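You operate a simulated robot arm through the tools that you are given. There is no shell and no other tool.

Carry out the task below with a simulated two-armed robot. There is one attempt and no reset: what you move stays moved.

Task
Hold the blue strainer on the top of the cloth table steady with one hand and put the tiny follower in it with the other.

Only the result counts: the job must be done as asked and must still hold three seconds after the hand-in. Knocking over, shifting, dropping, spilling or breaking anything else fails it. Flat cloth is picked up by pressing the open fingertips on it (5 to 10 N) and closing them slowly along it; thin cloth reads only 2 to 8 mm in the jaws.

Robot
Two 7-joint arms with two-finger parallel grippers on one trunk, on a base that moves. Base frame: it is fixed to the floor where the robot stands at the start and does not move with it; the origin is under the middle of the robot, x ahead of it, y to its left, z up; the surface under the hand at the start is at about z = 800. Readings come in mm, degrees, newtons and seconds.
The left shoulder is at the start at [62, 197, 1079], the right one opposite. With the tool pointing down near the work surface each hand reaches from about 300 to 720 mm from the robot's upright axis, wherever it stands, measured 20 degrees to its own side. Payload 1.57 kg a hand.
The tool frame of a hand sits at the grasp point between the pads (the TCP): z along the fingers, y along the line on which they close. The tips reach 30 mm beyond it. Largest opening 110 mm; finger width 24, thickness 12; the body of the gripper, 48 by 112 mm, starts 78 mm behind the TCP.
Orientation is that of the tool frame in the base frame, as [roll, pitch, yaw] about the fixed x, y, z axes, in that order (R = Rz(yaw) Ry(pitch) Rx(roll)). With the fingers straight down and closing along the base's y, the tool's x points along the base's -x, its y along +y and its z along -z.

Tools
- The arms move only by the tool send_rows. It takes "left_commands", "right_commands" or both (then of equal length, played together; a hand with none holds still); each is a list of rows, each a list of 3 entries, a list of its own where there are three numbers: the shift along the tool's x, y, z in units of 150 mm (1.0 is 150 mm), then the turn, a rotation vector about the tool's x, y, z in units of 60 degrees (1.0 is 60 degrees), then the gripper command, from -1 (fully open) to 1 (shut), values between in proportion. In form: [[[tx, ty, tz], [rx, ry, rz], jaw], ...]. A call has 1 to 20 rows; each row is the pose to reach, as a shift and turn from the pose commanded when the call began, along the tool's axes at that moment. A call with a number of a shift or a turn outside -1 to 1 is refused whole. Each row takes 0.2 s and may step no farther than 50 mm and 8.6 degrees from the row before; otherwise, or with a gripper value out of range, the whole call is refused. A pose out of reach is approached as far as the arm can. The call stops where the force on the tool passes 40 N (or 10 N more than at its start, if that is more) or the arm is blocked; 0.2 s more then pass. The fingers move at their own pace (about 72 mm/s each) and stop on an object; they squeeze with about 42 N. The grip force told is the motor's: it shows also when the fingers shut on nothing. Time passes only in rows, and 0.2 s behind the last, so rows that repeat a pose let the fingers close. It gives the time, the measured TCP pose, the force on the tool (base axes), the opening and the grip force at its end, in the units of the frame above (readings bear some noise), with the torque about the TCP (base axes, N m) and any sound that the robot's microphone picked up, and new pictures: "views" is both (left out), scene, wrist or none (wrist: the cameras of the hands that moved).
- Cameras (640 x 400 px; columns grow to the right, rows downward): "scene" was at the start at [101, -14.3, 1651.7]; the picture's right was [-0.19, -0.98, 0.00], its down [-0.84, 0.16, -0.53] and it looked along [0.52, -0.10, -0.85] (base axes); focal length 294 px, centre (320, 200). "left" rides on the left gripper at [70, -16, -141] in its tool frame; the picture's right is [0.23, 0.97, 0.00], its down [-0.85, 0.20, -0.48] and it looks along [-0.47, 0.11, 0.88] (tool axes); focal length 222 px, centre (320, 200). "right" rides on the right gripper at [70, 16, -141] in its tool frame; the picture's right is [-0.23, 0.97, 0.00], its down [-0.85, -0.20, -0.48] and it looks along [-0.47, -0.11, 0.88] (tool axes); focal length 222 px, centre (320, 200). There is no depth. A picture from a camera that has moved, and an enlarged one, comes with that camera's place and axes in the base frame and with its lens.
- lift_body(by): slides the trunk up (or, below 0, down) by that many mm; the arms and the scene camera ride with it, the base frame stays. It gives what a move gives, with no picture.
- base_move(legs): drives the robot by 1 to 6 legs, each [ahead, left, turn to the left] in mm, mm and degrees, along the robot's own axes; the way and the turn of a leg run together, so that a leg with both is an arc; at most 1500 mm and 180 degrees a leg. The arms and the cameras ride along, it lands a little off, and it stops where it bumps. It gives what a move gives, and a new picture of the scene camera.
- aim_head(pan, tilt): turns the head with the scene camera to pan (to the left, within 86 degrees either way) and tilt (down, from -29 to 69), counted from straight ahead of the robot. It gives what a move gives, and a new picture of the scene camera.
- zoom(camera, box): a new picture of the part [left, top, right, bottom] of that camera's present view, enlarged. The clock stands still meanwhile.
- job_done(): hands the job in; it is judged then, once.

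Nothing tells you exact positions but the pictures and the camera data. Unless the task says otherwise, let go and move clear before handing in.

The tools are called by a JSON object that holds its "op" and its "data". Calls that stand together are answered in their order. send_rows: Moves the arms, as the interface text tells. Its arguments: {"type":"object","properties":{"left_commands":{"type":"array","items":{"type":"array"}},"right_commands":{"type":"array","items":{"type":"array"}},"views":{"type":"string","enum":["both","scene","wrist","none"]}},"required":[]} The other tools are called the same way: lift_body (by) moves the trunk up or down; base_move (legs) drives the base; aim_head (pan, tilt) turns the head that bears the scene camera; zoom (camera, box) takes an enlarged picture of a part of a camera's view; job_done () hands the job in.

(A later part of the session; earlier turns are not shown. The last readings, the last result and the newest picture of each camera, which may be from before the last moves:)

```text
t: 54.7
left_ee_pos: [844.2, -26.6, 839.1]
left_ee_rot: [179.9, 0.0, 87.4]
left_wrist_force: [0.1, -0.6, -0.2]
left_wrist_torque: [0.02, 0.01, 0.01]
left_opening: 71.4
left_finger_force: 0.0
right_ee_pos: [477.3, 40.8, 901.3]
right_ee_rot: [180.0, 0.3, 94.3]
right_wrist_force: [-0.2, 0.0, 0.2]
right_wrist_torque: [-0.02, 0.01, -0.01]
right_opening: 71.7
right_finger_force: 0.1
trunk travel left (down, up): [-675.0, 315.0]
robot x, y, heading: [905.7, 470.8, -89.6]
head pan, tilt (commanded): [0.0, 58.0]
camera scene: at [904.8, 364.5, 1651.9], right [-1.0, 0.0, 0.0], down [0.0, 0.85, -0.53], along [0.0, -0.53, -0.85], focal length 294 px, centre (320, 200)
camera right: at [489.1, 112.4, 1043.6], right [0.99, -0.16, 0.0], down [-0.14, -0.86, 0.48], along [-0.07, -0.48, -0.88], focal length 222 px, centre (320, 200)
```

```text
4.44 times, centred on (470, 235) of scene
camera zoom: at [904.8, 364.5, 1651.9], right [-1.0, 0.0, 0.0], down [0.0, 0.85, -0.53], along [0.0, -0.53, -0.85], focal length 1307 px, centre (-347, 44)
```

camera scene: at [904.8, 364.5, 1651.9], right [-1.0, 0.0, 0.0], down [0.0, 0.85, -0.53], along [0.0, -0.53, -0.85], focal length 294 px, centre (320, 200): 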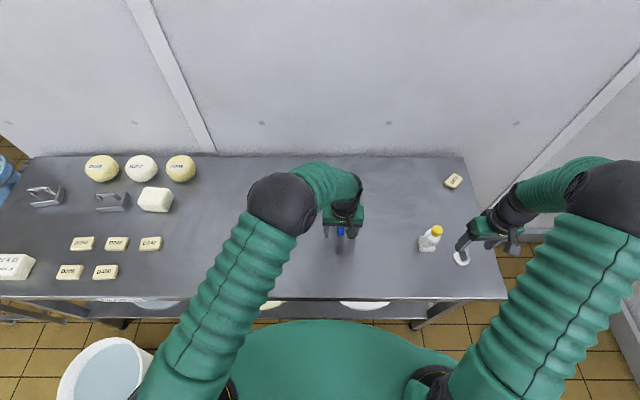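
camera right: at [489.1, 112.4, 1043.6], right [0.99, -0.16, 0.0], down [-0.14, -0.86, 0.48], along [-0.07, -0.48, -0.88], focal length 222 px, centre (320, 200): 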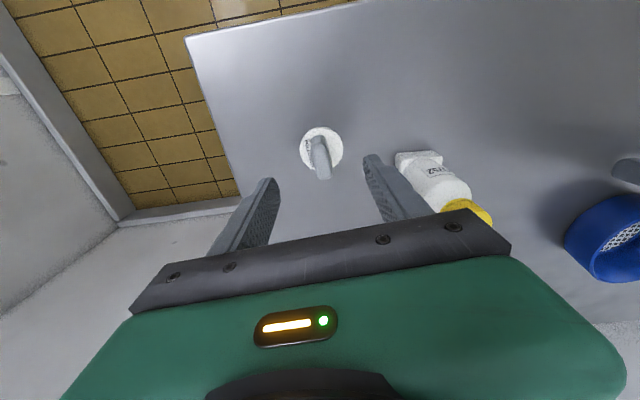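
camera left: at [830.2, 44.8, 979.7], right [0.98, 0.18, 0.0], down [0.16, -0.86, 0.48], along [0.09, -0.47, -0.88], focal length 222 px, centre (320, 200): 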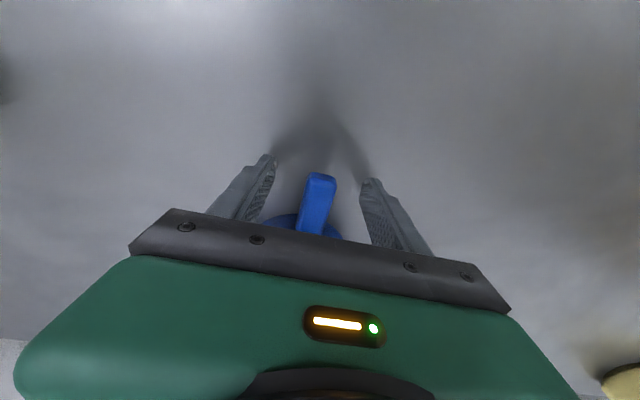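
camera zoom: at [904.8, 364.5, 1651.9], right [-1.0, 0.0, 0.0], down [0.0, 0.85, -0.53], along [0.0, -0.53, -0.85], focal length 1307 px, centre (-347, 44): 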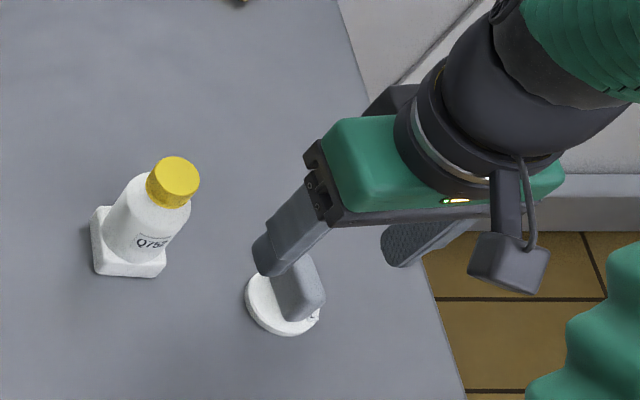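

The bar's centre is about 2 mm from the hand's axis and it is about 15 mm thick. I'll correct that and go down to gripping height, tips just above the disc.

{"op": "send_rows", "data": {"right_commands": [[[0.013, 0.013, 0.12], [0, 0, 0.033], -0.3], [[0.013, 0.013, 0.24], [0, 0, 0.033], -0.3], [[0.013, 0.013, 0.33], [0, 0, 0.033], -0.3], [[0.013, 0.013, 0.39], [0, 0, 0.033], -0.3], [[0.013, 0.013, 0.39], [0, 0, 0.033], -0.3]], "views": "wrist"}}

{"op": "zoom", "data": {"camera": "right", "box": [240, 100, 420, 220]}}

{"op": "zoom", "data": {"camera": "scene", "box": [410, 190, 530, 280]}}

```text
t: 55.9
left_ee_pos: [843.2, -26.2, 838.9]
left_ee_rot: [179.9, 0.0, 87.5]
left_wrist_force: [0.2, 0.0, -0.1]
left_wrist_torque: [0.01, 0.0, 0.02]
left_opening: 71.4
left_finger_force: 0.0
right_ee_pos: [479.8, 43.4, 842.5]
right_ee_rot: [180.0, 0.4, 92.2]
right_wrist_force: [-0.8, 0.5, -0.5]
right_wrist_torque: [-0.01, 0.02, -0.02]
right_opening: 71.7
right_finger_force: 0.1
trunk travel left (down, up): [-675.0, 315.0]
robot x, y, heading: [904.9, 470.0, -89.7]
head pan, tilt (commanded): [0.0, 58.0]
camera right: at [494.0, 114.7, 984.4], right [0.98, -0.19, 0.0], down [-0.17, -0.86, 0.48], along [-0.09, -0.48, -0.88], focal length 222 px, centre (320, 200)
```

right: 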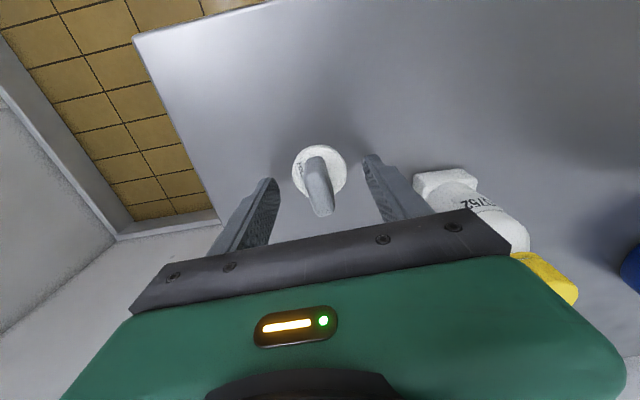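

```text
3.33 times, centred on (330, 160) of right
camera zoom: at [494.0, 114.7, 984.4], right [0.98, -0.19, 0.0], down [-0.17, -0.86, 0.48], along [-0.09, -0.48, -0.88], focal length 740 px, centre (287, 333)
```

zoom: 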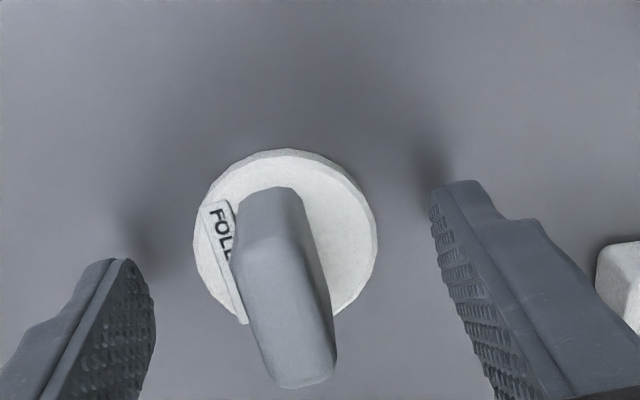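

```text
4.44 times, centred on (470, 235) of scene
camera zoom: at [904.7, 364.3, 1651.9], right [-1.0, 0.0, 0.0], down [0.0, 0.85, -0.53], along [0.0, -0.53, -0.85], focal length 1307 px, centre (-347, 44)
```

zoom: 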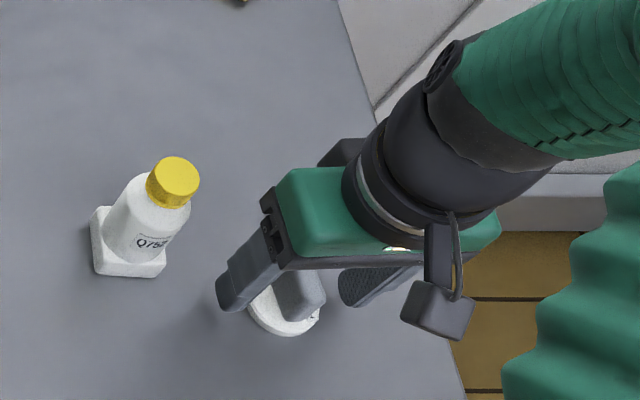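

The bar sits centred between the right fingers. I'll close on it.

{"op": "send_rows", "data": {"right_commands": [[[0, 0, 0], [0, 0, 0], 0.2], [[0, 0, 0], [0, 0, 0], 0.6], [[0, 0, 0], [0, 0, 0], 1], [[0, 0, 0], [0, 0, 0], 1], [[0, 0, 0], [0, 0, 0], 1]], "views": "wrist"}}

```text
t: 57.1
left_ee_pos: [843.9, -27.8, 838.5]
left_ee_rot: [179.8, 0.1, 87.5]
left_wrist_force: [0.6, 0.3, -0.5]
left_wrist_torque: [-0.03, 0.01, 0.04]
left_opening: 71.5
left_finger_force: 0.0
right_ee_pos: [478.8, 43.7, 843.2]
right_ee_rot: [179.9, 0.3, 92.2]
right_wrist_force: [0.0, 0.1, 0.0]
right_wrist_torque: [0.03, -0.01, 0.05]
right_opening: 15.0
right_finger_force: 30.6
trunk travel left (down, up): [-675.0, 315.0]
robot x, y, heading: [904.9, 472.8, -90.0]
head pan, tilt (commanded): [0.0, 58.0]
camera right: at [494.0, 114.6, 984.6], right [0.98, -0.19, 0.0], down [-0.17, -0.86, 0.48], along [-0.09, -0.47, -0.88], focal length 222 px, centre (320, 200)
```

right: 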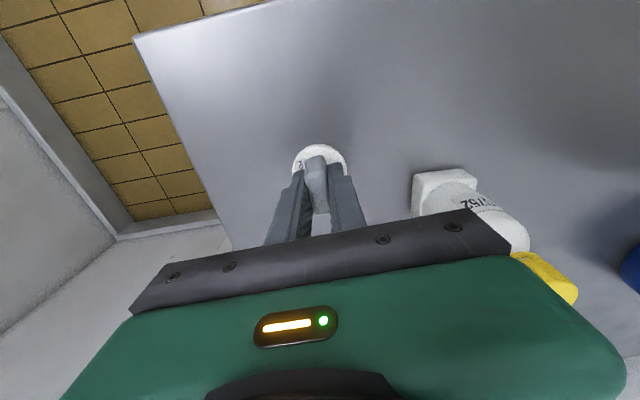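

The right hand holds the bar at 15 mm. I'll lift it straight up.

{"op": "send_rows", "data": {"right_commands": [[[0, 0, -0.1], [0, 0, 0], 1], [[0, 0, -0.3], [0, 0, 0], 1], [[0, 0, -0.55], [0, 0, 0], 1], [[0, 0, -0.8], [0, 0, 0], 1], [[0, 0, -1.0], [0, 0, 0], 1], [[0, 0, -1.0], [0, 0, 0], 1]], "views": "both"}}

{"op": "zoom", "data": {"camera": "right", "box": [240, 100, 420, 220]}}

```text
t: 58.5
left_ee_pos: [843.4, -26.6, 839.5]
left_ee_rot: [-180.0, 0.0, 87.5]
left_wrist_force: [0.7, -0.1, 0.2]
left_wrist_torque: [0.01, 0.0, -0.01]
left_opening: 71.7
left_finger_force: 0.0
right_ee_pos: [481.8, 44.8, 993.7]
right_ee_rot: [-180.0, 0.3, 92.2]
right_wrist_force: [-0.6, 0.2, -0.7]
right_wrist_torque: [0.04, 0.01, 0.0]
right_opening: 15.3
right_finger_force: 30.4
trunk travel left (down, up): [-675.0, 315.0]
robot x, y, heading: [906.9, 465.8, -89.7]
head pan, tilt (commanded): [0.0, 58.0]
camera scene: at [904.9, 363.8, 1651.8], right [-1.0, 0.0, 0.0], down [0.0, 0.85, -0.53], along [0.0, -0.53, -0.85], focal length 294 px, centre (320, 200)
camera right: at [495.8, 116.2, 1134.5], right [0.98, -0.19, 0.0], down [-0.17, -0.86, 0.48], along [-0.09, -0.47, -0.88], focal length 222 px, centre (320, 200)
```

scene: 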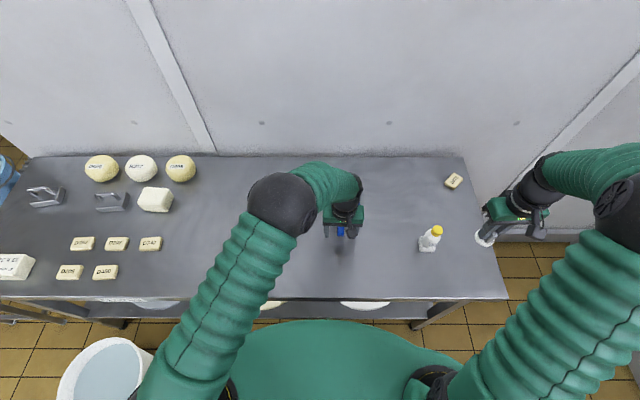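
right: 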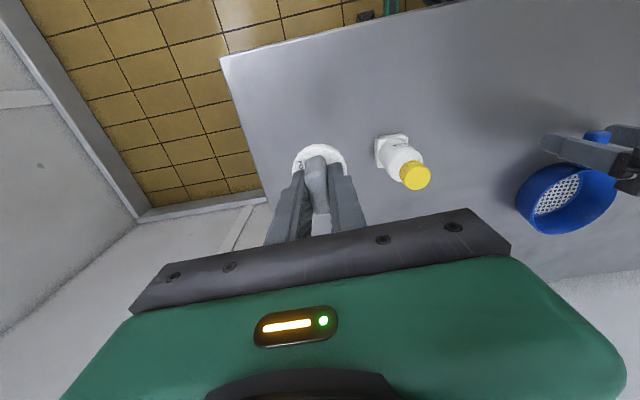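

```text
3.33 times, centred on (330, 160) of right
camera zoom: at [495.8, 116.2, 1134.5], right [0.98, -0.19, 0.0], down [-0.17, -0.86, 0.48], along [-0.09, -0.47, -0.88], focal length 740 px, centre (287, 333)
```

zoom: 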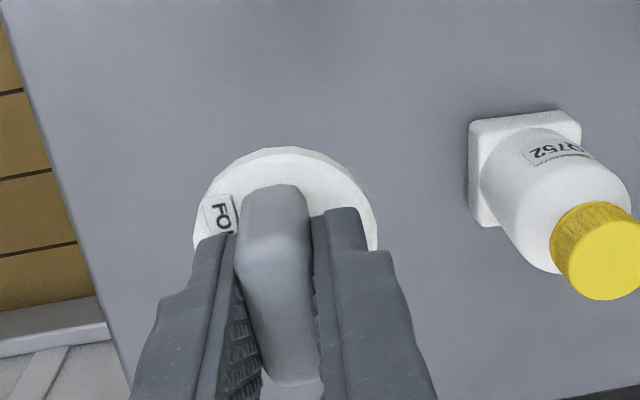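

The follower is lifted securely. I'll carry it high over to the strainer side, retracing the earlier path.

{"op": "send_rows", "data": {"right_commands": [[[0, 0, -0.15], [0, 0, 0], 1], [[0, 0, -0.267], [0, 0, 0], 1], [[-0.07, 0.2, -0.267], [0, 0, 0], 1], [[-0.14, 0.4, -0.267], [0, 0, 0], 1], [[-0.21, 0.6, -0.267], [0, 0, 0], 1], [[-0.28, 0.8, -0.267], [0, 0, 0], 1], [[-0.338, 0.987, -0.267], [0, 0, 0], 1], [[-0.338, 0.987, -0.267], [0, 0, 0], 1]], "views": "none"}}

```text
t: 60.3
left_ee_pos: [844.7, -25.4, 839.2]
left_ee_rot: [179.9, 0.0, 87.5]
left_wrist_force: [1.0, 0.5, -0.4]
left_wrist_torque: [-0.03, -0.03, -0.01]
left_opening: 71.7
left_finger_force: 0.1
right_ee_pos: [632.4, 0.8, 1031.6]
right_ee_rot: [179.8, 0.3, 92.1]
right_wrist_force: [-0.2, -0.3, -1.2]
right_wrist_torque: [-0.02, -0.02, 0.02]
right_opening: 15.0
right_finger_force: 31.7
trunk travel left (down, up): [-675.0, 315.0]
robot x, y, heading: [908.6, 469.7, -89.9]
head pan, tilt (commanded): [0.0, 58.0]
```

{"op": "send_rows", "data": {"right_commands": [[[-0.091, 0.079, 0], [0, 0, -0.121], 1], [[-0.182, 0.158, 0], [0, 0, -0.242], 1], [[-0.274, 0.237, 0], [0, 0, -0.363], 1], [[-0.365, 0.316, 0], [0, 0, -0.483], 1], [[-0.456, 0.396, 0], [0, 0, -0.604], 1], [[-0.548, 0.475, 0], [0, 0, -0.725], 1], [[-0.639, 0.554, 0], [0, 0, -0.846], 1], [[-0.73, 0.633, 0], [0, 0, -0.967], 1], [[-0.73, 0.633, 0], [0, 0, -0.967], 1]], "views": "both"}}

{"op": "zoom", "data": {"camera": "left", "box": [230, 80, 410, 240]}}

```text
t: 62.3
left_ee_pos: [843.5, -25.9, 839.3]
left_ee_rot: [-180.0, -0.1, 87.5]
left_wrist_force: [0.6, 0.9, 0.0]
left_wrist_torque: [-0.01, 0.02, -0.02]
left_opening: 71.4
left_finger_force: 0.1
right_ee_pos: [729.4, -106.7, 1034.4]
right_ee_rot: [-179.7, 0.1, 150.3]
right_wrist_force: [-0.6, 0.7, 0.2]
right_wrist_torque: [-0.04, -0.02, 0.04]
right_opening: 15.0
right_finger_force: 31.1
trunk travel left (down, up): [-675.0, 315.0]
robot x, y, heading: [908.2, 468.8, -89.8]
head pan, tilt (commanded): [0.0, 58.0]
camera scene: at [906.3, 364.0, 1651.9], right [-1.0, 0.0, 0.0], down [0.0, 0.85, -0.53], along [0.0, -0.53, -0.85], focal length 294 px, centre (320, 200)
camera right: at [677.5, -57.2, 1175.6], right [0.68, 0.73, 0.0], down [0.64, -0.59, 0.48], along [0.35, -0.33, -0.88], focal length 222 px, centre (320, 200)
```

scene: 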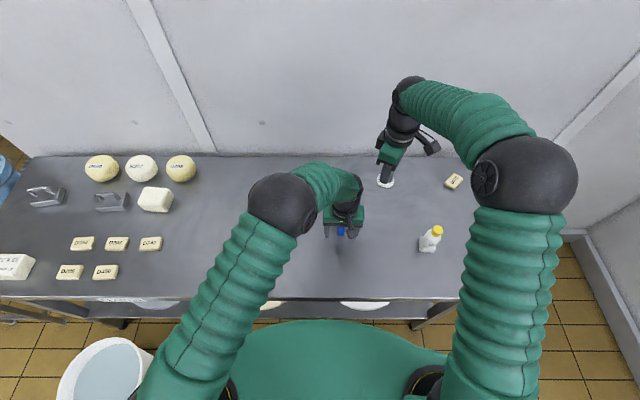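
right: 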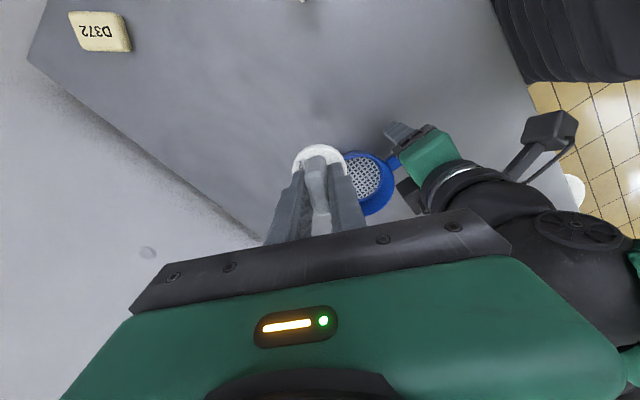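

```text
2.50 times, centred on (320, 160) of left
camera zoom: at [829.8, 44.9, 979.9], right [0.98, 0.18, 0.0], down [0.16, -0.86, 0.48], along [0.09, -0.47, -0.88], focal length 555 px, centre (320, 300)
```

zoom: 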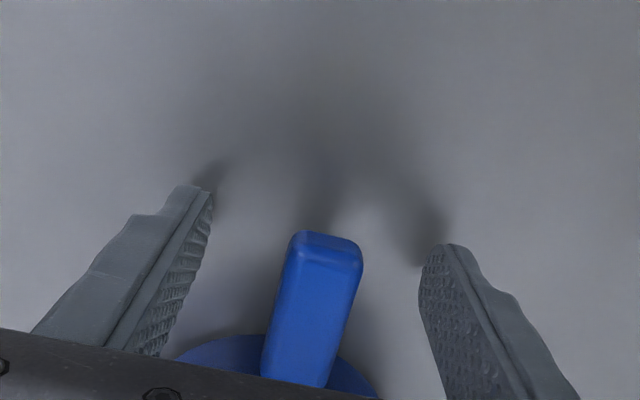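

Follower in the right hand, waiting beside the strainer. Now I'll close the left hand gently on the handle to hold the strainer.

{"op": "send_rows", "data": {"left_commands": [[[0, 0, 0.013], [0, 0, 0], 0.1], [[0, 0, 0.013], [0, 0, 0], 0.35], [[0, 0, 0.013], [0, 0, 0], 0.5], [[0, 0, 0.013], [0, 0, 0], 0.6], [[0, 0, 0.013], [0, 0, 0], 0.7], [[0, 0, 0.013], [0, 0, 0], 1], [[0, 0, 0.013], [0, 0, 0], 1], [[0, 0, 0.013], [0, 0, 0], 1]], "views": "wrist"}}

{"op": "zoom", "data": {"camera": "left", "box": [230, 80, 410, 240]}}

{"op": "zoom", "data": {"camera": "right", "box": [280, 100, 480, 240]}}

```text
t: 64.1
left_ee_pos: [843.2, -27.0, 837.0]
left_ee_rot: [179.9, -0.1, 87.5]
left_wrist_force: [0.4, 0.0, 0.5]
left_wrist_torque: [-0.01, 0.02, 0.02]
left_opening: 21.6
left_finger_force: 34.7
right_ee_pos: [729.2, -106.9, 1033.2]
right_ee_rot: [-179.7, 0.2, 150.2]
right_wrist_force: [0.0, 0.7, -1.0]
right_wrist_torque: [-0.02, -0.02, 0.01]
right_opening: 15.2
right_finger_force: 30.6
trunk travel left (down, up): [-675.0, 315.0]
robot x, y, heading: [906.8, 468.0, -89.8]
head pan, tilt (commanded): [0.0, 58.0]
camera left: at [829.6, 44.4, 978.0], right [0.98, 0.18, 0.0], down [0.16, -0.86, 0.48], along [0.09, -0.47, -0.88], focal length 222 px, centre (320, 200)
```

left: 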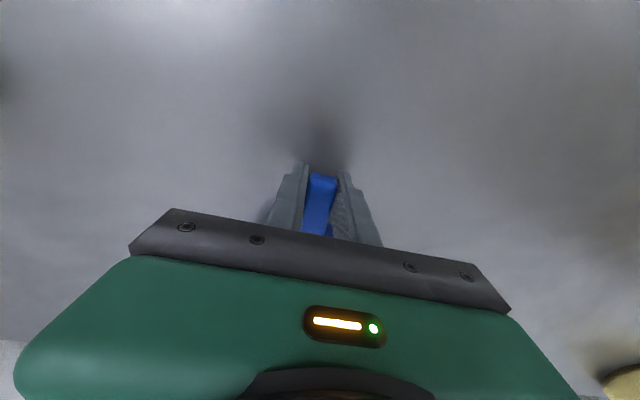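

```text
2.50 times, centred on (320, 160) of left
camera zoom: at [829.6, 44.4, 978.0], right [0.98, 0.18, 0.0], down [0.16, -0.86, 0.48], along [0.09, -0.47, -0.88], focal length 555 px, centre (320, 300)
```

zoom: 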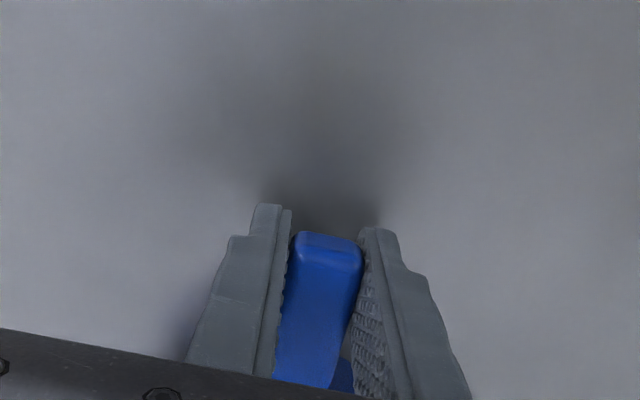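

```text
2.86 times, centred on (380, 170) of right
camera zoom: at [677.4, -57.4, 1175.5], right [0.68, 0.73, 0.0], down [0.64, -0.59, 0.48], along [0.35, -0.33, -0.88], focal length 635 px, centre (149, 286)
```

zoom: 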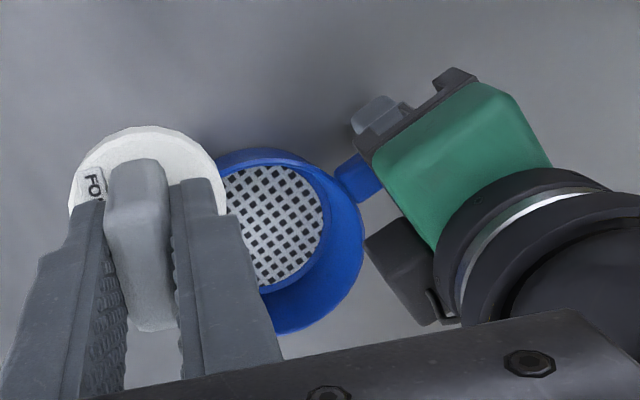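

The left hand now holds the strainer's handle at 21.6 mm with a firm grip. I'll bring the follower over the strainer, still well above the rim.

{"op": "send_rows", "data": {"right_commands": [[[-0.2, 0.02, 0.1], [0, 0, 0], 1], [[-0.406, 0.04, 0.2], [0, 0, 0], 1], [[-0.5, 0.1, 0.3], [0, 0, 0], 1], [[-0.6, 0.16, 0.42], [0, 0, 0], 1], [[-0.68, 0.21, 0.553], [0, 0, 0], 1], [[-0.68, 0.21, 0.553], [0, 0, 0], 1]], "views": "both"}}

{"op": "zoom", "data": {"camera": "right", "box": [240, 60, 480, 230]}}

{"op": "zoom", "data": {"camera": "scene", "box": [300, 80, 460, 240]}}

```text
t: 65.5
left_ee_pos: [843.6, -26.9, 837.0]
left_ee_rot: [180.0, 0.0, 87.5]
left_wrist_force: [-0.4, -0.8, 0.7]
left_wrist_torque: [-0.03, 0.0, -0.01]
left_opening: 21.5
left_finger_force: 34.3
right_ee_pos: [833.5, -132.6, 950.1]
right_ee_rot: [-179.7, 0.2, 150.2]
right_wrist_force: [0.7, 0.5, -0.9]
right_wrist_torque: [-0.01, 0.0, -0.01]
right_opening: 15.3
right_finger_force: 31.0
trunk travel left (down, up): [-675.0, 315.0]
robot x, y, heading: [909.8, 468.5, -89.9]
head pan, tilt (commanded): [0.0, 58.0]
camera scene: at [906.9, 363.5, 1651.8], right [-1.0, 0.0, 0.0], down [0.0, 0.85, -0.53], along [0.0, -0.53, -0.85], focal length 294 px, centre (320, 200)
camera right: at [782.5, -81.5, 1092.5], right [0.68, 0.73, 0.0], down [0.64, -0.59, 0.48], along [0.35, -0.33, -0.88], focal length 222 px, centre (320, 200)
```

scene: 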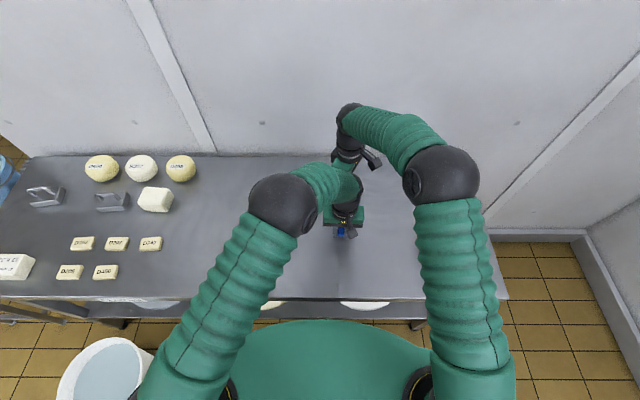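
right: 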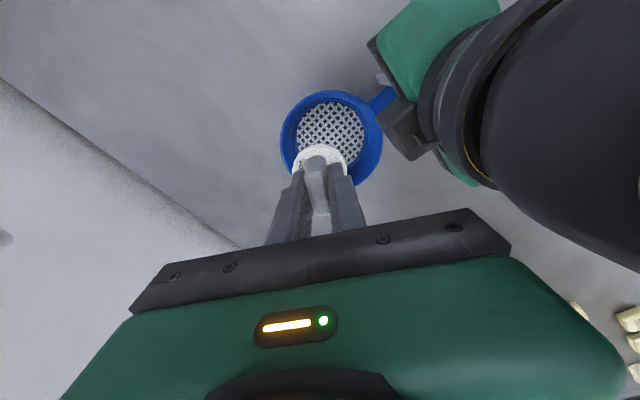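

```text
2.35 times, centred on (360, 145) of right
camera zoom: at [782.5, -81.5, 1092.5], right [0.68, 0.73, 0.0], down [0.64, -0.59, 0.48], along [0.35, -0.33, -0.88], focal length 523 px, centre (226, 329)
```

zoom: 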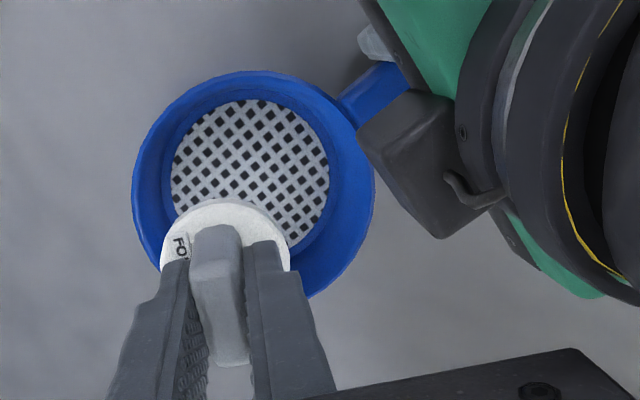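

```text
2.50 times, centred on (380, 160) of scene
camera zoom: at [906.9, 363.5, 1651.8], right [-1.0, 0.0, 0.0], down [0.0, 0.85, -0.53], along [0.0, -0.53, -0.85], focal length 735 px, centre (170, 300)
```

zoom: 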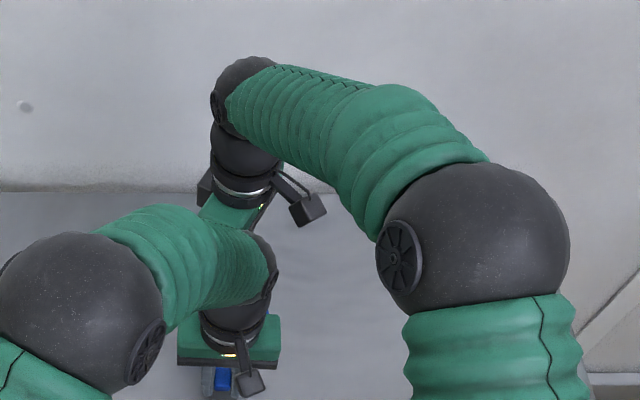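

The strainer hasn't shifted; its centre is still about (836, -117). I'll nudge the follower about 4 mm towards the centre and lower it into the bowl, stopping above the mesh.

{"op": "send_rows", "data": {"right_commands": [[[0.013, 0.023, 0.1], [0, 0, 0], 1], [[0.013, 0.023, 0.2], [0, 0, 0], 1], [[0.013, 0.023, 0.3], [0, 0, 0], 1], [[0.013, 0.023, 0.4], [0, 0, 0], 1], [[0.013, 0.023, 0.5], [0, 0, 0], 1], [[0.013, 0.023, 0.6], [0, 0, 0], 1], [[0.013, 0.023, 0.6], [0, 0, 0], 1]], "views": "both"}}

{"op": "zoom", "data": {"camera": "right", "box": [240, 60, 480, 230]}}

{"op": "zoom", "data": {"camera": "scene", "box": [300, 80, 460, 240]}}

```text
t: 66.8
left_ee_pos: [844.6, -25.0, 836.0]
left_ee_rot: [179.8, 0.1, 87.6]
left_wrist_force: [0.7, -0.4, -3.5]
left_wrist_torque: [0.33, 0.03, 0.0]
left_opening: 21.6
left_finger_force: 34.9
right_ee_pos: [836.3, -124.9, 876.9]
right_ee_rot: [-179.6, 0.3, 150.2]
right_wrist_force: [0.5, 1.4, 2.5]
right_wrist_torque: [0.06, -0.06, 0.04]
right_opening: 15.0
right_finger_force: 30.9
trunk travel left (down, up): [-675.0, 315.0]
robot x, y, heading: [909.6, 467.2, -89.7]
head pan, tilt (commanded): [0.0, 58.0]
stopped in row 6 (right hand): the force on the tool passed its limit at 56 N (the readings are from after the stop); the commanded pose is now the measured one
camera scene: at [906.4, 364.2, 1651.9], right [-1.0, 0.0, 0.0], down [0.0, 0.85, -0.53], along [0.0, -0.53, -0.85], focal length 294 px, centre (320, 200)
camera right: at [783.3, -75.2, 1018.5], right [0.68, 0.73, 0.0], down [0.64, -0.59, 0.48], along [0.35, -0.33, -0.88], focal length 222 px, centre (320, 200)
```

scene: 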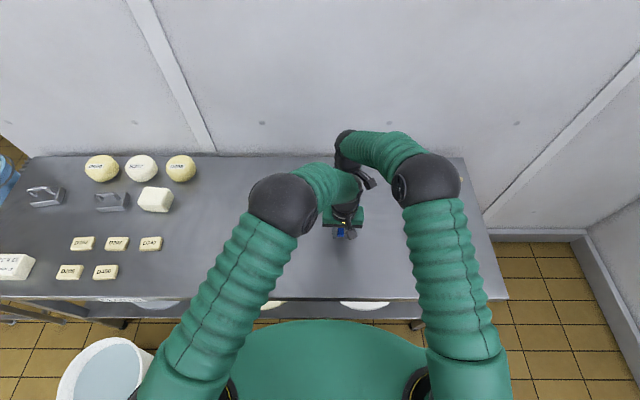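
right: 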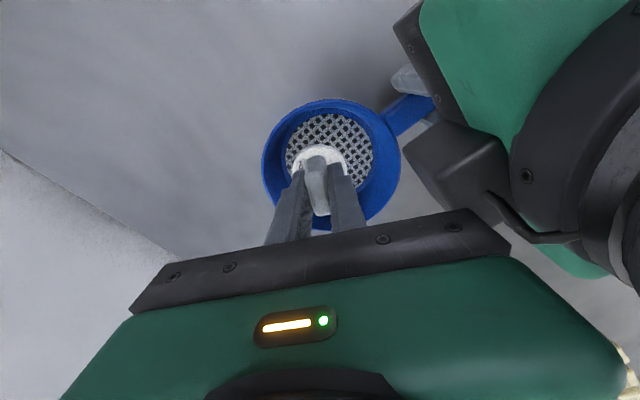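

```text
2.35 times, centred on (360, 145) of right
camera zoom: at [783.3, -75.2, 1018.5], right [0.68, 0.73, 0.0], down [0.64, -0.59, 0.48], along [0.35, -0.33, -0.88], focal length 523 px, centre (226, 329)
```

zoom: 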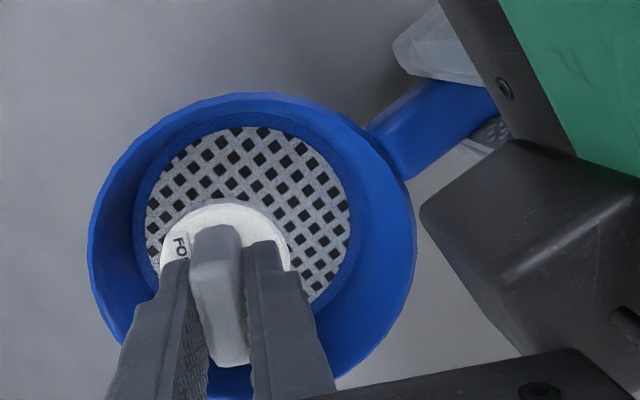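

```text
2.50 times, centred on (380, 160) of scene
camera zoom: at [906.4, 364.2, 1651.9], right [-1.0, 0.0, 0.0], down [0.0, 0.85, -0.53], along [0.0, -0.53, -0.85], focal length 735 px, centre (170, 300)
```

zoom: 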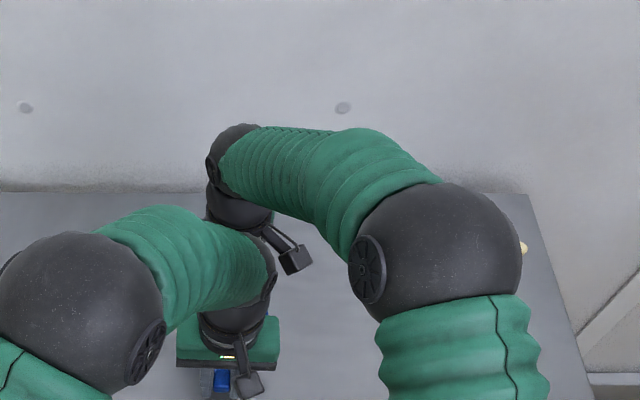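

The disc met resistance at about z=834 on its underside, so the strainer's mesh sits higher than I took it: rim ≈858, mesh ≈832. The disc also sits off-centre, near the wall. I'll lift it about 6 mm, turn the hand to slim its profile towards the left hand, and shift towards the centre.

{"op": "send_rows", "data": {"right_commands": [[[0, 0, -0.04], [0, 0, 0], 1], [[0, 0, -0.04], [0, 0, -0.1], 1], [[0, 0, -0.04], [0, 0, -0.2], 1], [[0, 0, -0.04], [0, 0, -0.31], 1], [[0, 0, -0.04], [0, 0, -0.417], 1], [[0.015, 0.016, -0.04], [0, 0, -0.417], 1], [[0.028, 0.03, -0.04], [0, 0, -0.417], 1], [[0.028, 0.03, -0.04], [0, 0, -0.417], 1]], "views": "both"}}

{"op": "zoom", "data": {"camera": "right", "box": [240, 60, 480, 230]}}

{"op": "zoom", "data": {"camera": "scene", "box": [310, 120, 410, 240]}}

```text
t: 68.6
left_ee_pos: [845.3, -26.0, 836.5]
left_ee_rot: [180.0, 0.1, 87.5]
left_wrist_force: [0.7, 0.4, -1.1]
left_wrist_torque: [0.06, 0.01, -0.03]
left_opening: 21.6
left_finger_force: 34.7
right_ee_pos: [833.8, -119.6, 883.2]
right_ee_rot: [-179.6, 0.1, 175.2]
right_wrist_force: [0.6, 0.4, -0.8]
right_wrist_torque: [0.0, 0.0, 0.0]
right_opening: 15.3
right_finger_force: 31.4
trunk travel left (down, up): [-675.0, 315.0]
robot x, y, heading: [907.2, 469.8, -89.8]
head pan, tilt (commanded): [0.0, 58.0]
camera scene: at [906.8, 362.8, 1651.8], right [-1.0, 0.0, 0.0], down [0.0, 0.85, -0.53], along [0.0, -0.53, -0.85], focal length 294 px, centre (320, 200)
camera right: at [766.7, -96.0, 1024.7], right [0.31, 0.95, -0.01], down [0.84, -0.27, 0.48], along [0.46, -0.15, -0.88], focal length 222 px, centre (320, 200)
```

scene: 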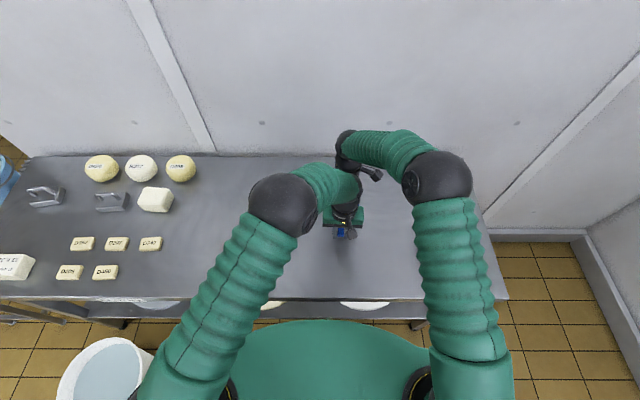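
right: 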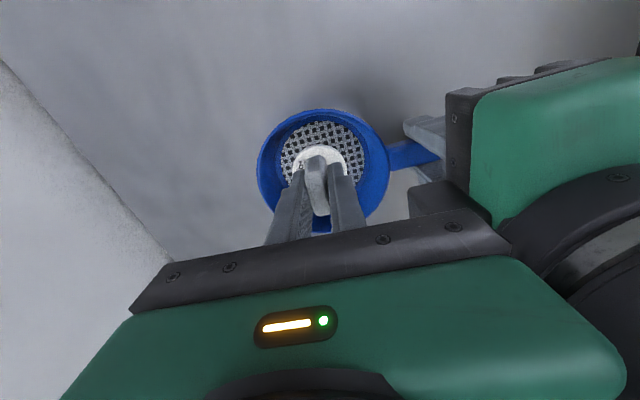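

```text
2.35 times, centred on (360, 145) of right
camera zoom: at [766.7, -96.0, 1024.7], right [0.31, 0.95, -0.01], down [0.84, -0.27, 0.48], along [0.46, -0.15, -0.88], focal length 523 px, centre (226, 329)
```

zoom: 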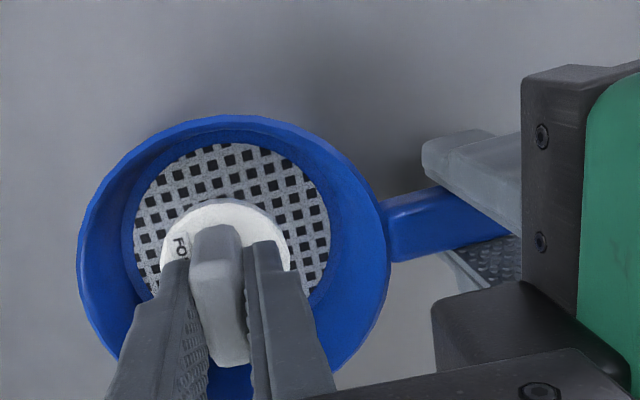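

```text
3.33 times, centred on (360, 180) of scene
camera zoom: at [906.8, 362.8, 1651.8], right [-1.0, 0.0, 0.0], down [0.0, 0.85, -0.53], along [0.0, -0.53, -0.85], focal length 980 px, centre (187, 267)
```

zoom: 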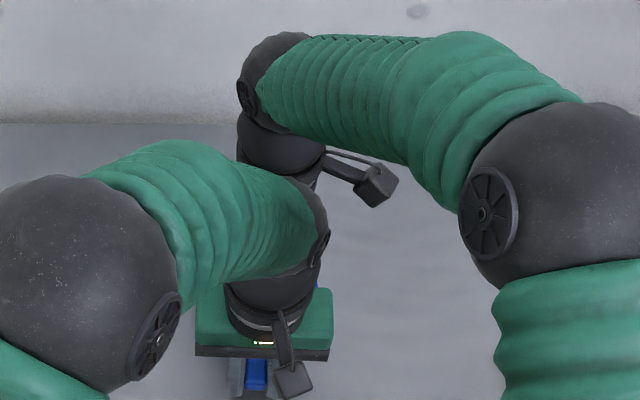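

The disc now sits within a few millimetres of the strainer's centre. I'll lower it in small steps and watch the force for touch-down on the mesh.

{"op": "send_rows", "data": {"right_commands": [[[0, 0, 0.013], [0, 0, 0], 1], [[0, 0, 0.027], [0, 0, 0], 1], [[0, 0, 0.04], [0, 0, 0], 1], [[0, 0, 0.04], [0, 0, 0], 1]], "views": "none"}}

```text
t: 69.6
left_ee_pos: [844.7, -25.1, 836.6]
left_ee_rot: [-180.0, 0.1, 87.5]
left_wrist_force: [0.1, -0.9, -1.3]
left_wrist_torque: [0.2, 0.04, 0.0]
left_opening: 21.5
left_finger_force: 34.2
right_ee_pos: [834.0, -119.8, 876.1]
right_ee_rot: [-179.7, 0.0, 175.3]
right_wrist_force: [0.0, 0.2, 1.1]
right_wrist_torque: [0.01, -0.05, 0.06]
right_opening: 14.9
right_finger_force: 31.2
trunk travel left (down, up): [-675.0, 315.0]
robot x, y, heading: [906.1, 467.4, -89.8]
head pan, tilt (commanded): [0.0, 58.0]
```

{"op": "send_rows", "data": {"right_commands": [[[0, 0, 0.007], [0, 0, 0], 1], [[0, 0, 0.013], [0, 0, 0], 1], [[0, 0, 0.013], [0, 0, 0], 1]], "views": "wrist"}}

{"op": "zoom", "data": {"camera": "right", "box": [260, 80, 440, 220]}}

```text
t: 70.4
left_ee_pos: [845.6, -25.5, 836.6]
left_ee_rot: [179.8, 0.1, 87.5]
left_wrist_force: [-0.7, -16.3, -26.7]
left_wrist_torque: [2.38, 0.25, 0.02]
left_opening: 21.5
left_finger_force: 34.5
right_ee_pos: [834.0, -119.7, 876.1]
right_ee_rot: [-179.6, 0.1, 175.2]
right_wrist_force: [-1.2, 12.4, 37.2]
right_wrist_torque: [1.01, -0.47, 0.17]
right_opening: 14.9
right_finger_force: 31.3
trunk travel left (down, up): [-675.0, 315.0]
robot x, y, heading: [908.6, 469.6, -89.9]
head pan, tilt (commanded): [0.0, 58.0]
camera right: at [767.1, -95.7, 1018.0], right [0.31, 0.95, -0.01], down [0.83, -0.27, 0.48], along [0.46, -0.15, -0.88], focal length 222 px, centre (320, 200)
```

right: 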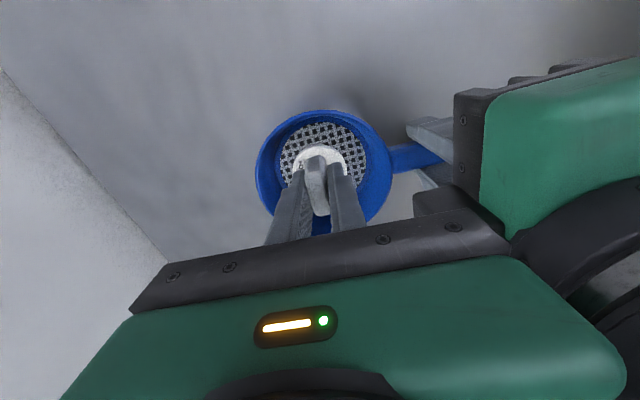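

```text
2.86 times, centred on (350, 150) of right
camera zoom: at [767.1, -95.7, 1018.0], right [0.31, 0.95, -0.01], down [0.83, -0.27, 0.48], along [0.46, -0.15, -0.88], focal length 635 px, centre (234, 343)
```

zoom: 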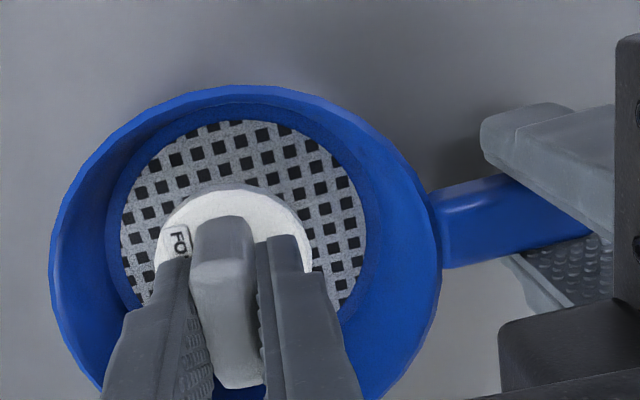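

There's a clear vertical reaction, but the forces suggest the two hands are touching. A dark box on the strainer side of the left gripper seems to be under the right gripper's body, so the disc may still be above the mesh. I'll raise the right hand to relieve the load and look closely.

{"op": "send_rows", "data": {"right_commands": [[[0, 0, -0.04], [0, 0, 0], 1], [[0, 0, -0.08], [0, 0, 0], 1], [[0, 0, -0.08], [0, 0, 0], 1]], "views": "none"}}

{"op": "zoom", "data": {"camera": "right", "box": [360, 40, 640, 240]}}

{"op": "zoom", "data": {"camera": "right", "box": [240, 80, 420, 240]}}

```text
t: 71.2
left_ee_pos: [843.8, -25.1, 836.5]
left_ee_rot: [179.8, 0.1, 87.5]
left_wrist_force: [-0.3, -0.1, -0.4]
left_wrist_torque: [0.05, -0.04, -0.01]
left_opening: 21.5
left_finger_force: 34.8
right_ee_pos: [835.0, -119.0, 885.8]
right_ee_rot: [-179.7, 0.1, 175.3]
right_wrist_force: [-0.5, 0.1, -0.5]
right_wrist_torque: [0.01, 0.01, 0.03]
right_opening: 15.4
right_finger_force: 30.8
trunk travel left (down, up): [-675.0, 315.0]
robot x, y, heading: [908.5, 469.8, -89.8]
head pan, tilt (commanded): [0.0, 58.0]
```

```text
2.00 times, centred on (500, 140) of right
camera zoom: at [766.5, -96.0, 1028.2], right [0.31, 0.95, -0.01], down [0.84, -0.27, 0.48], along [0.46, -0.15, -0.88], focal length 444 px, centre (-40, 320)
```

zoom: 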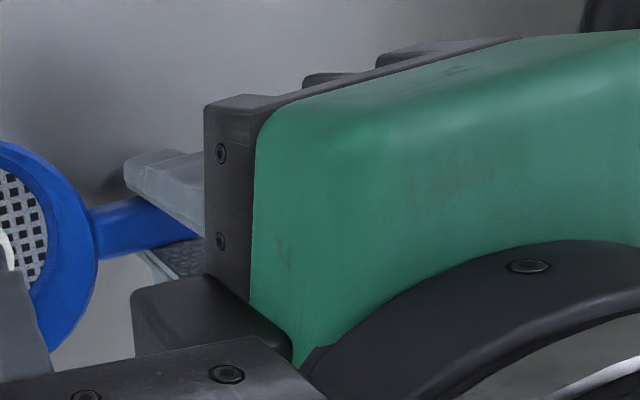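

```text
2.50 times, centred on (330, 160) of right
camera zoom: at [766.5, -96.0, 1028.2], right [0.31, 0.95, -0.01], down [0.84, -0.27, 0.48], along [0.46, -0.15, -0.88], focal length 555 px, centre (295, 300)
```

zoom: 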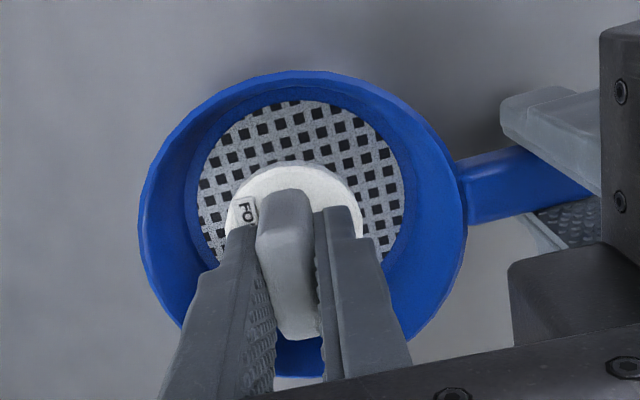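

I can see the cause: a dark box on the front of the left gripper sits right under the right gripper's body. I'll raise the right hand a little, then re-grip the handle about 10 mm further back with the left hand to make room.

{"op": "send_rows", "data": {"right_commands": [[[0, 0, -0.06], [0, 0, 0], 1], [[0, 0, -0.12], [0, 0, 0], 1], [[0, 0, -0.12], [0, 0, 0], 1]], "views": "none"}}

{"op": "send_rows", "data": {"left_commands": [[[0, 0, 0], [0, 0, 0], 0.5], [[0, 0, 0], [0, 0, 0], 0.2], [[0, 0, 0], [0, 0, 0], 0.2], [[0.035, 0, 0], [0, 0, 0], 0.2], [[0.067, 0, 0], [0, 0, 0], 0.2], [[0.067, 0, 0], [0, 0, 0], 0.2]], "views": "wrist"}}

{"op": "zoom", "data": {"camera": "left", "box": [230, 80, 410, 240]}}

{"op": "zoom", "data": {"camera": "right", "box": [240, 60, 520, 240]}}

```text
t: 72.0
left_ee_pos: [844.8, -26.1, 835.6]
left_ee_rot: [179.9, 0.1, 87.5]
left_wrist_force: [0.2, 0.7, -1.2]
left_wrist_torque: [0.08, -0.01, -0.02]
left_opening: 21.4
left_finger_force: 35.0
right_ee_pos: [834.7, -118.5, 904.8]
right_ee_rot: [-179.7, 0.1, 175.3]
right_wrist_force: [-0.6, 0.2, -1.0]
right_wrist_torque: [0.04, -0.02, -0.01]
right_opening: 15.3
right_finger_force: 30.8
trunk travel left (down, up): [-675.0, 315.0]
robot x, y, heading: [911.2, 468.7, -89.8]
head pan, tilt (commanded): [0.0, 58.0]
```

```text
t: 73.4
left_ee_pos: [849.1, -15.0, 834.8]
left_ee_rot: [179.8, 0.1, 88.0]
left_wrist_force: [-0.1, -0.8, -0.3]
left_wrist_torque: [0.02, 0.0, -0.03]
left_opening: 44.2
left_finger_force: 0.1
right_ee_pos: [834.2, -118.4, 902.3]
right_ee_rot: [-179.6, 0.2, 175.2]
right_wrist_force: [-0.4, 0.5, -1.1]
right_wrist_torque: [-0.04, 0.0, -0.03]
right_opening: 15.3
right_finger_force: 31.4
trunk travel left (down, up): [-675.0, 315.0]
robot x, y, heading: [909.4, 468.1, -89.6]
head pan, tilt (commanded): [0.0, 58.0]
camera left: at [833.5, 54.5, 975.4], right [0.98, 0.19, 0.0], down [0.17, -0.86, 0.48], along [0.09, -0.47, -0.88], focal length 222 px, centre (320, 200)
```

left: 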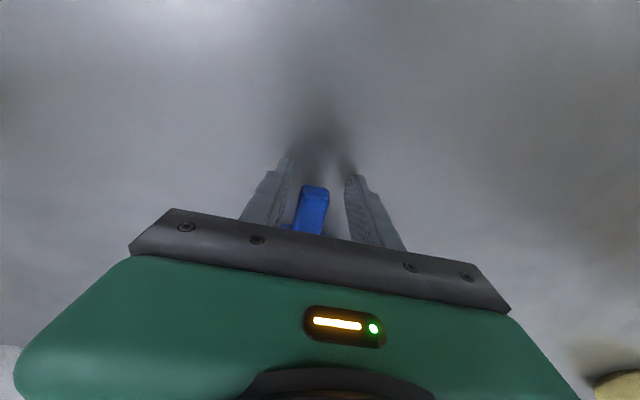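

```text
2.50 times, centred on (320, 160) of left
camera zoom: at [833.5, 54.5, 975.4], right [0.98, 0.19, 0.0], down [0.17, -0.86, 0.48], along [0.09, -0.47, -0.88], focal length 555 px, centre (320, 300)
```

zoom: 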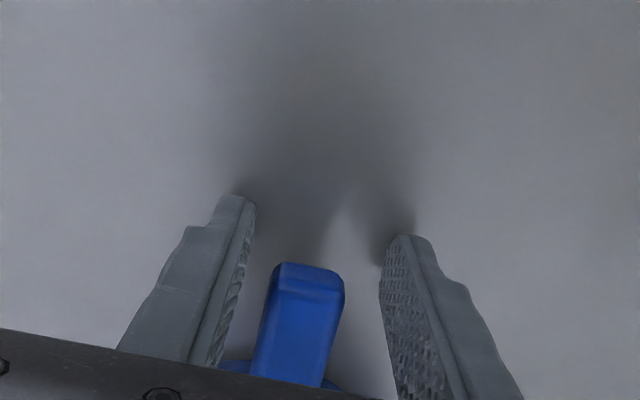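

```text
2.22 times, centred on (380, 150) of right
camera zoom: at [767.0, -95.5, 1045.3], right [0.31, 0.95, -0.01], down [0.84, -0.27, 0.48], along [0.46, -0.15, -0.88], focal length 494 px, centre (187, 311)
```

zoom: 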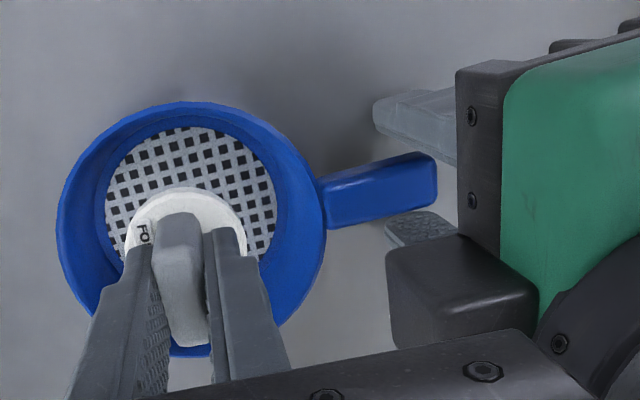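

The handle end is now clearly visible. It sits about 4 mm off the middle of the left fingers, so I'll centre on it and close again.

{"op": "send_rows", "data": {"left_commands": [[[0, -0.014, 0], [0, 0, -0.015], 0.2], [[0, -0.028, 0], [0, 0, -0.03], 0.2], [[0, -0.028, 0], [0, 0, -0.03], 0.35], [[0, -0.028, 0], [0, 0, -0.03], 0.5], [[0, -0.028, 0], [0, 0, -0.03], 0.6], [[0, -0.028, 0], [0, 0, -0.03], 0.7], [[0, -0.028, 0], [0, 0, -0.03], 1], [[0, -0.028, 0], [0, 0, -0.03], 1], [[0, -0.028, 0], [0, 0, -0.03], 1]], "views": "wrist"}}

{"op": "zoom", "data": {"camera": "left", "box": [230, 80, 410, 240]}}

{"op": "zoom", "data": {"camera": "right", "box": [240, 60, 520, 240]}}

```text
t: 75.4
left_ee_pos: [845.9, -18.9, 836.0]
left_ee_rot: [179.8, 0.2, 90.2]
left_wrist_force: [-1.3, -1.1, 6.5]
left_wrist_torque: [-0.46, 0.04, -0.01]
left_opening: 21.2
left_finger_force: 34.1
right_ee_pos: [835.1, -117.2, 906.0]
right_ee_rot: [-179.6, 0.1, 175.3]
right_wrist_force: [0.8, 0.5, -1.0]
right_wrist_torque: [0.02, 0.01, 0.02]
right_opening: 14.9
right_finger_force: 31.2
trunk travel left (down, up): [-675.0, 315.0]
robot x, y, heading: [905.8, 467.2, -89.9]
head pan, tilt (commanded): [0.0, 58.0]
camera left: at [829.6, 52.1, 977.6], right [0.97, 0.23, 0.0], down [0.2, -0.85, 0.48], along [0.11, -0.47, -0.88], focal length 222 px, centre (320, 200)
```

left: 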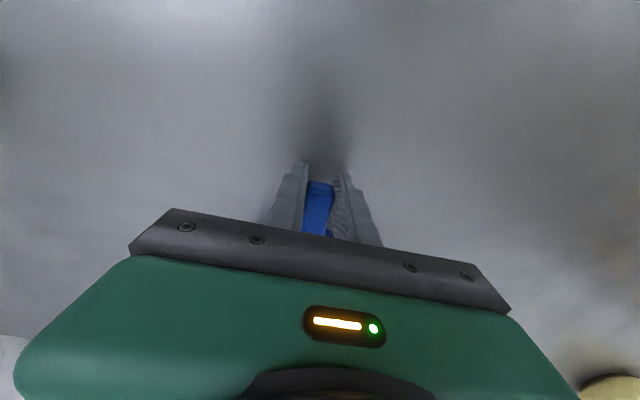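

```text
2.50 times, centred on (320, 160) of left
camera zoom: at [829.6, 52.1, 977.6], right [0.97, 0.23, 0.0], down [0.2, -0.85, 0.48], along [0.11, -0.47, -0.88], focal length 555 px, centre (320, 300)
```

zoom: 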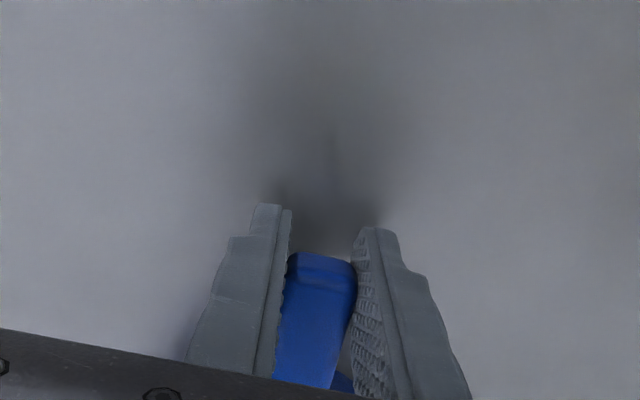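

```text
2.22 times, centred on (380, 150) of right
camera zoom: at [767.2, -95.0, 1046.6], right [0.31, 0.95, -0.01], down [0.84, -0.27, 0.48], along [0.46, -0.15, -0.88], focal length 494 px, centre (187, 311)
```

zoom: 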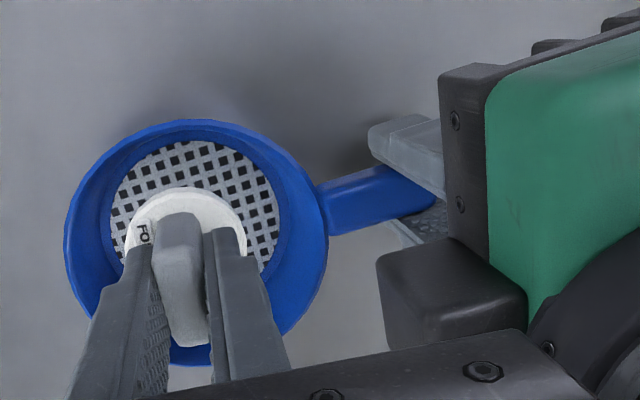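

The left hand has re-gripped the handle near its end. I'll shift the follower about 10 mm to the far side of the bowl, still well inside the mesh, and square the hand. Then I'll lower in stages watching the force.

{"op": "send_rows", "data": {"right_commands": [[[-0.014, -0.021, 0], [0, 0, -0.026], 1], [[-0.028, -0.042, 0], [0, 0, -0.052], 1], [[-0.042, -0.063, 0], [0, 0, -0.078], 1], [[-0.042, -0.063, 0.04], [0, 0, -0.078], 1], [[-0.042, -0.063, 0.08], [0, 0, -0.078], 1], [[-0.042, -0.063, 0.12], [0, 0, -0.078], 1], [[-0.042, -0.063, 0.16], [0, 0, -0.078], 1], [[-0.042, -0.063, 0.16], [0, 0, -0.078], 1]], "views": "wrist"}}

{"op": "zoom", "data": {"camera": "right", "box": [240, 60, 520, 240]}}

```text
t: 77.2
left_ee_pos: [846.2, -18.5, 836.4]
left_ee_rot: [-180.0, 0.2, 90.2]
left_wrist_force: [-1.1, -4.9, 13.8]
left_wrist_torque: [-0.92, 0.04, -0.04]
left_opening: 21.2
left_finger_force: 34.9
right_ee_pos: [838.6, -128.7, 881.1]
right_ee_rot: [-179.5, 0.0, 179.9]
right_wrist_force: [0.7, -0.7, -0.5]
right_wrist_torque: [0.01, 0.01, 0.01]
right_opening: 15.0
right_finger_force: 30.4
trunk travel left (down, up): [-675.0, 315.0]
robot x, y, heading: [907.2, 469.3, -89.7]
head pan, tilt (commanded): [0.0, 58.0]
camera right: at [770.7, -110.8, 1022.6], right [0.23, 0.97, -0.01], down [0.85, -0.2, 0.48], along [0.47, -0.12, -0.88], focal length 222 px, centre (320, 200)
```

right: 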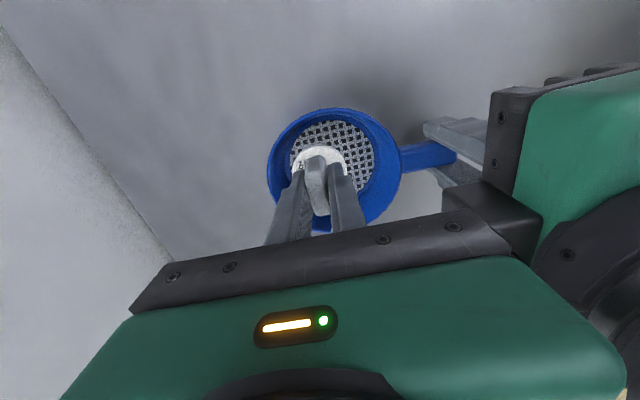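

```text
2.22 times, centred on (380, 150) of right
camera zoom: at [770.7, -110.8, 1022.6], right [0.23, 0.97, -0.01], down [0.85, -0.2, 0.48], along [0.47, -0.12, -0.88], focal length 494 px, centre (187, 311)
```

zoom: 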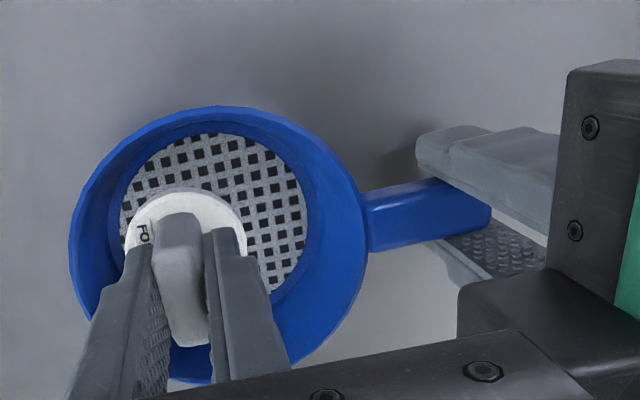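

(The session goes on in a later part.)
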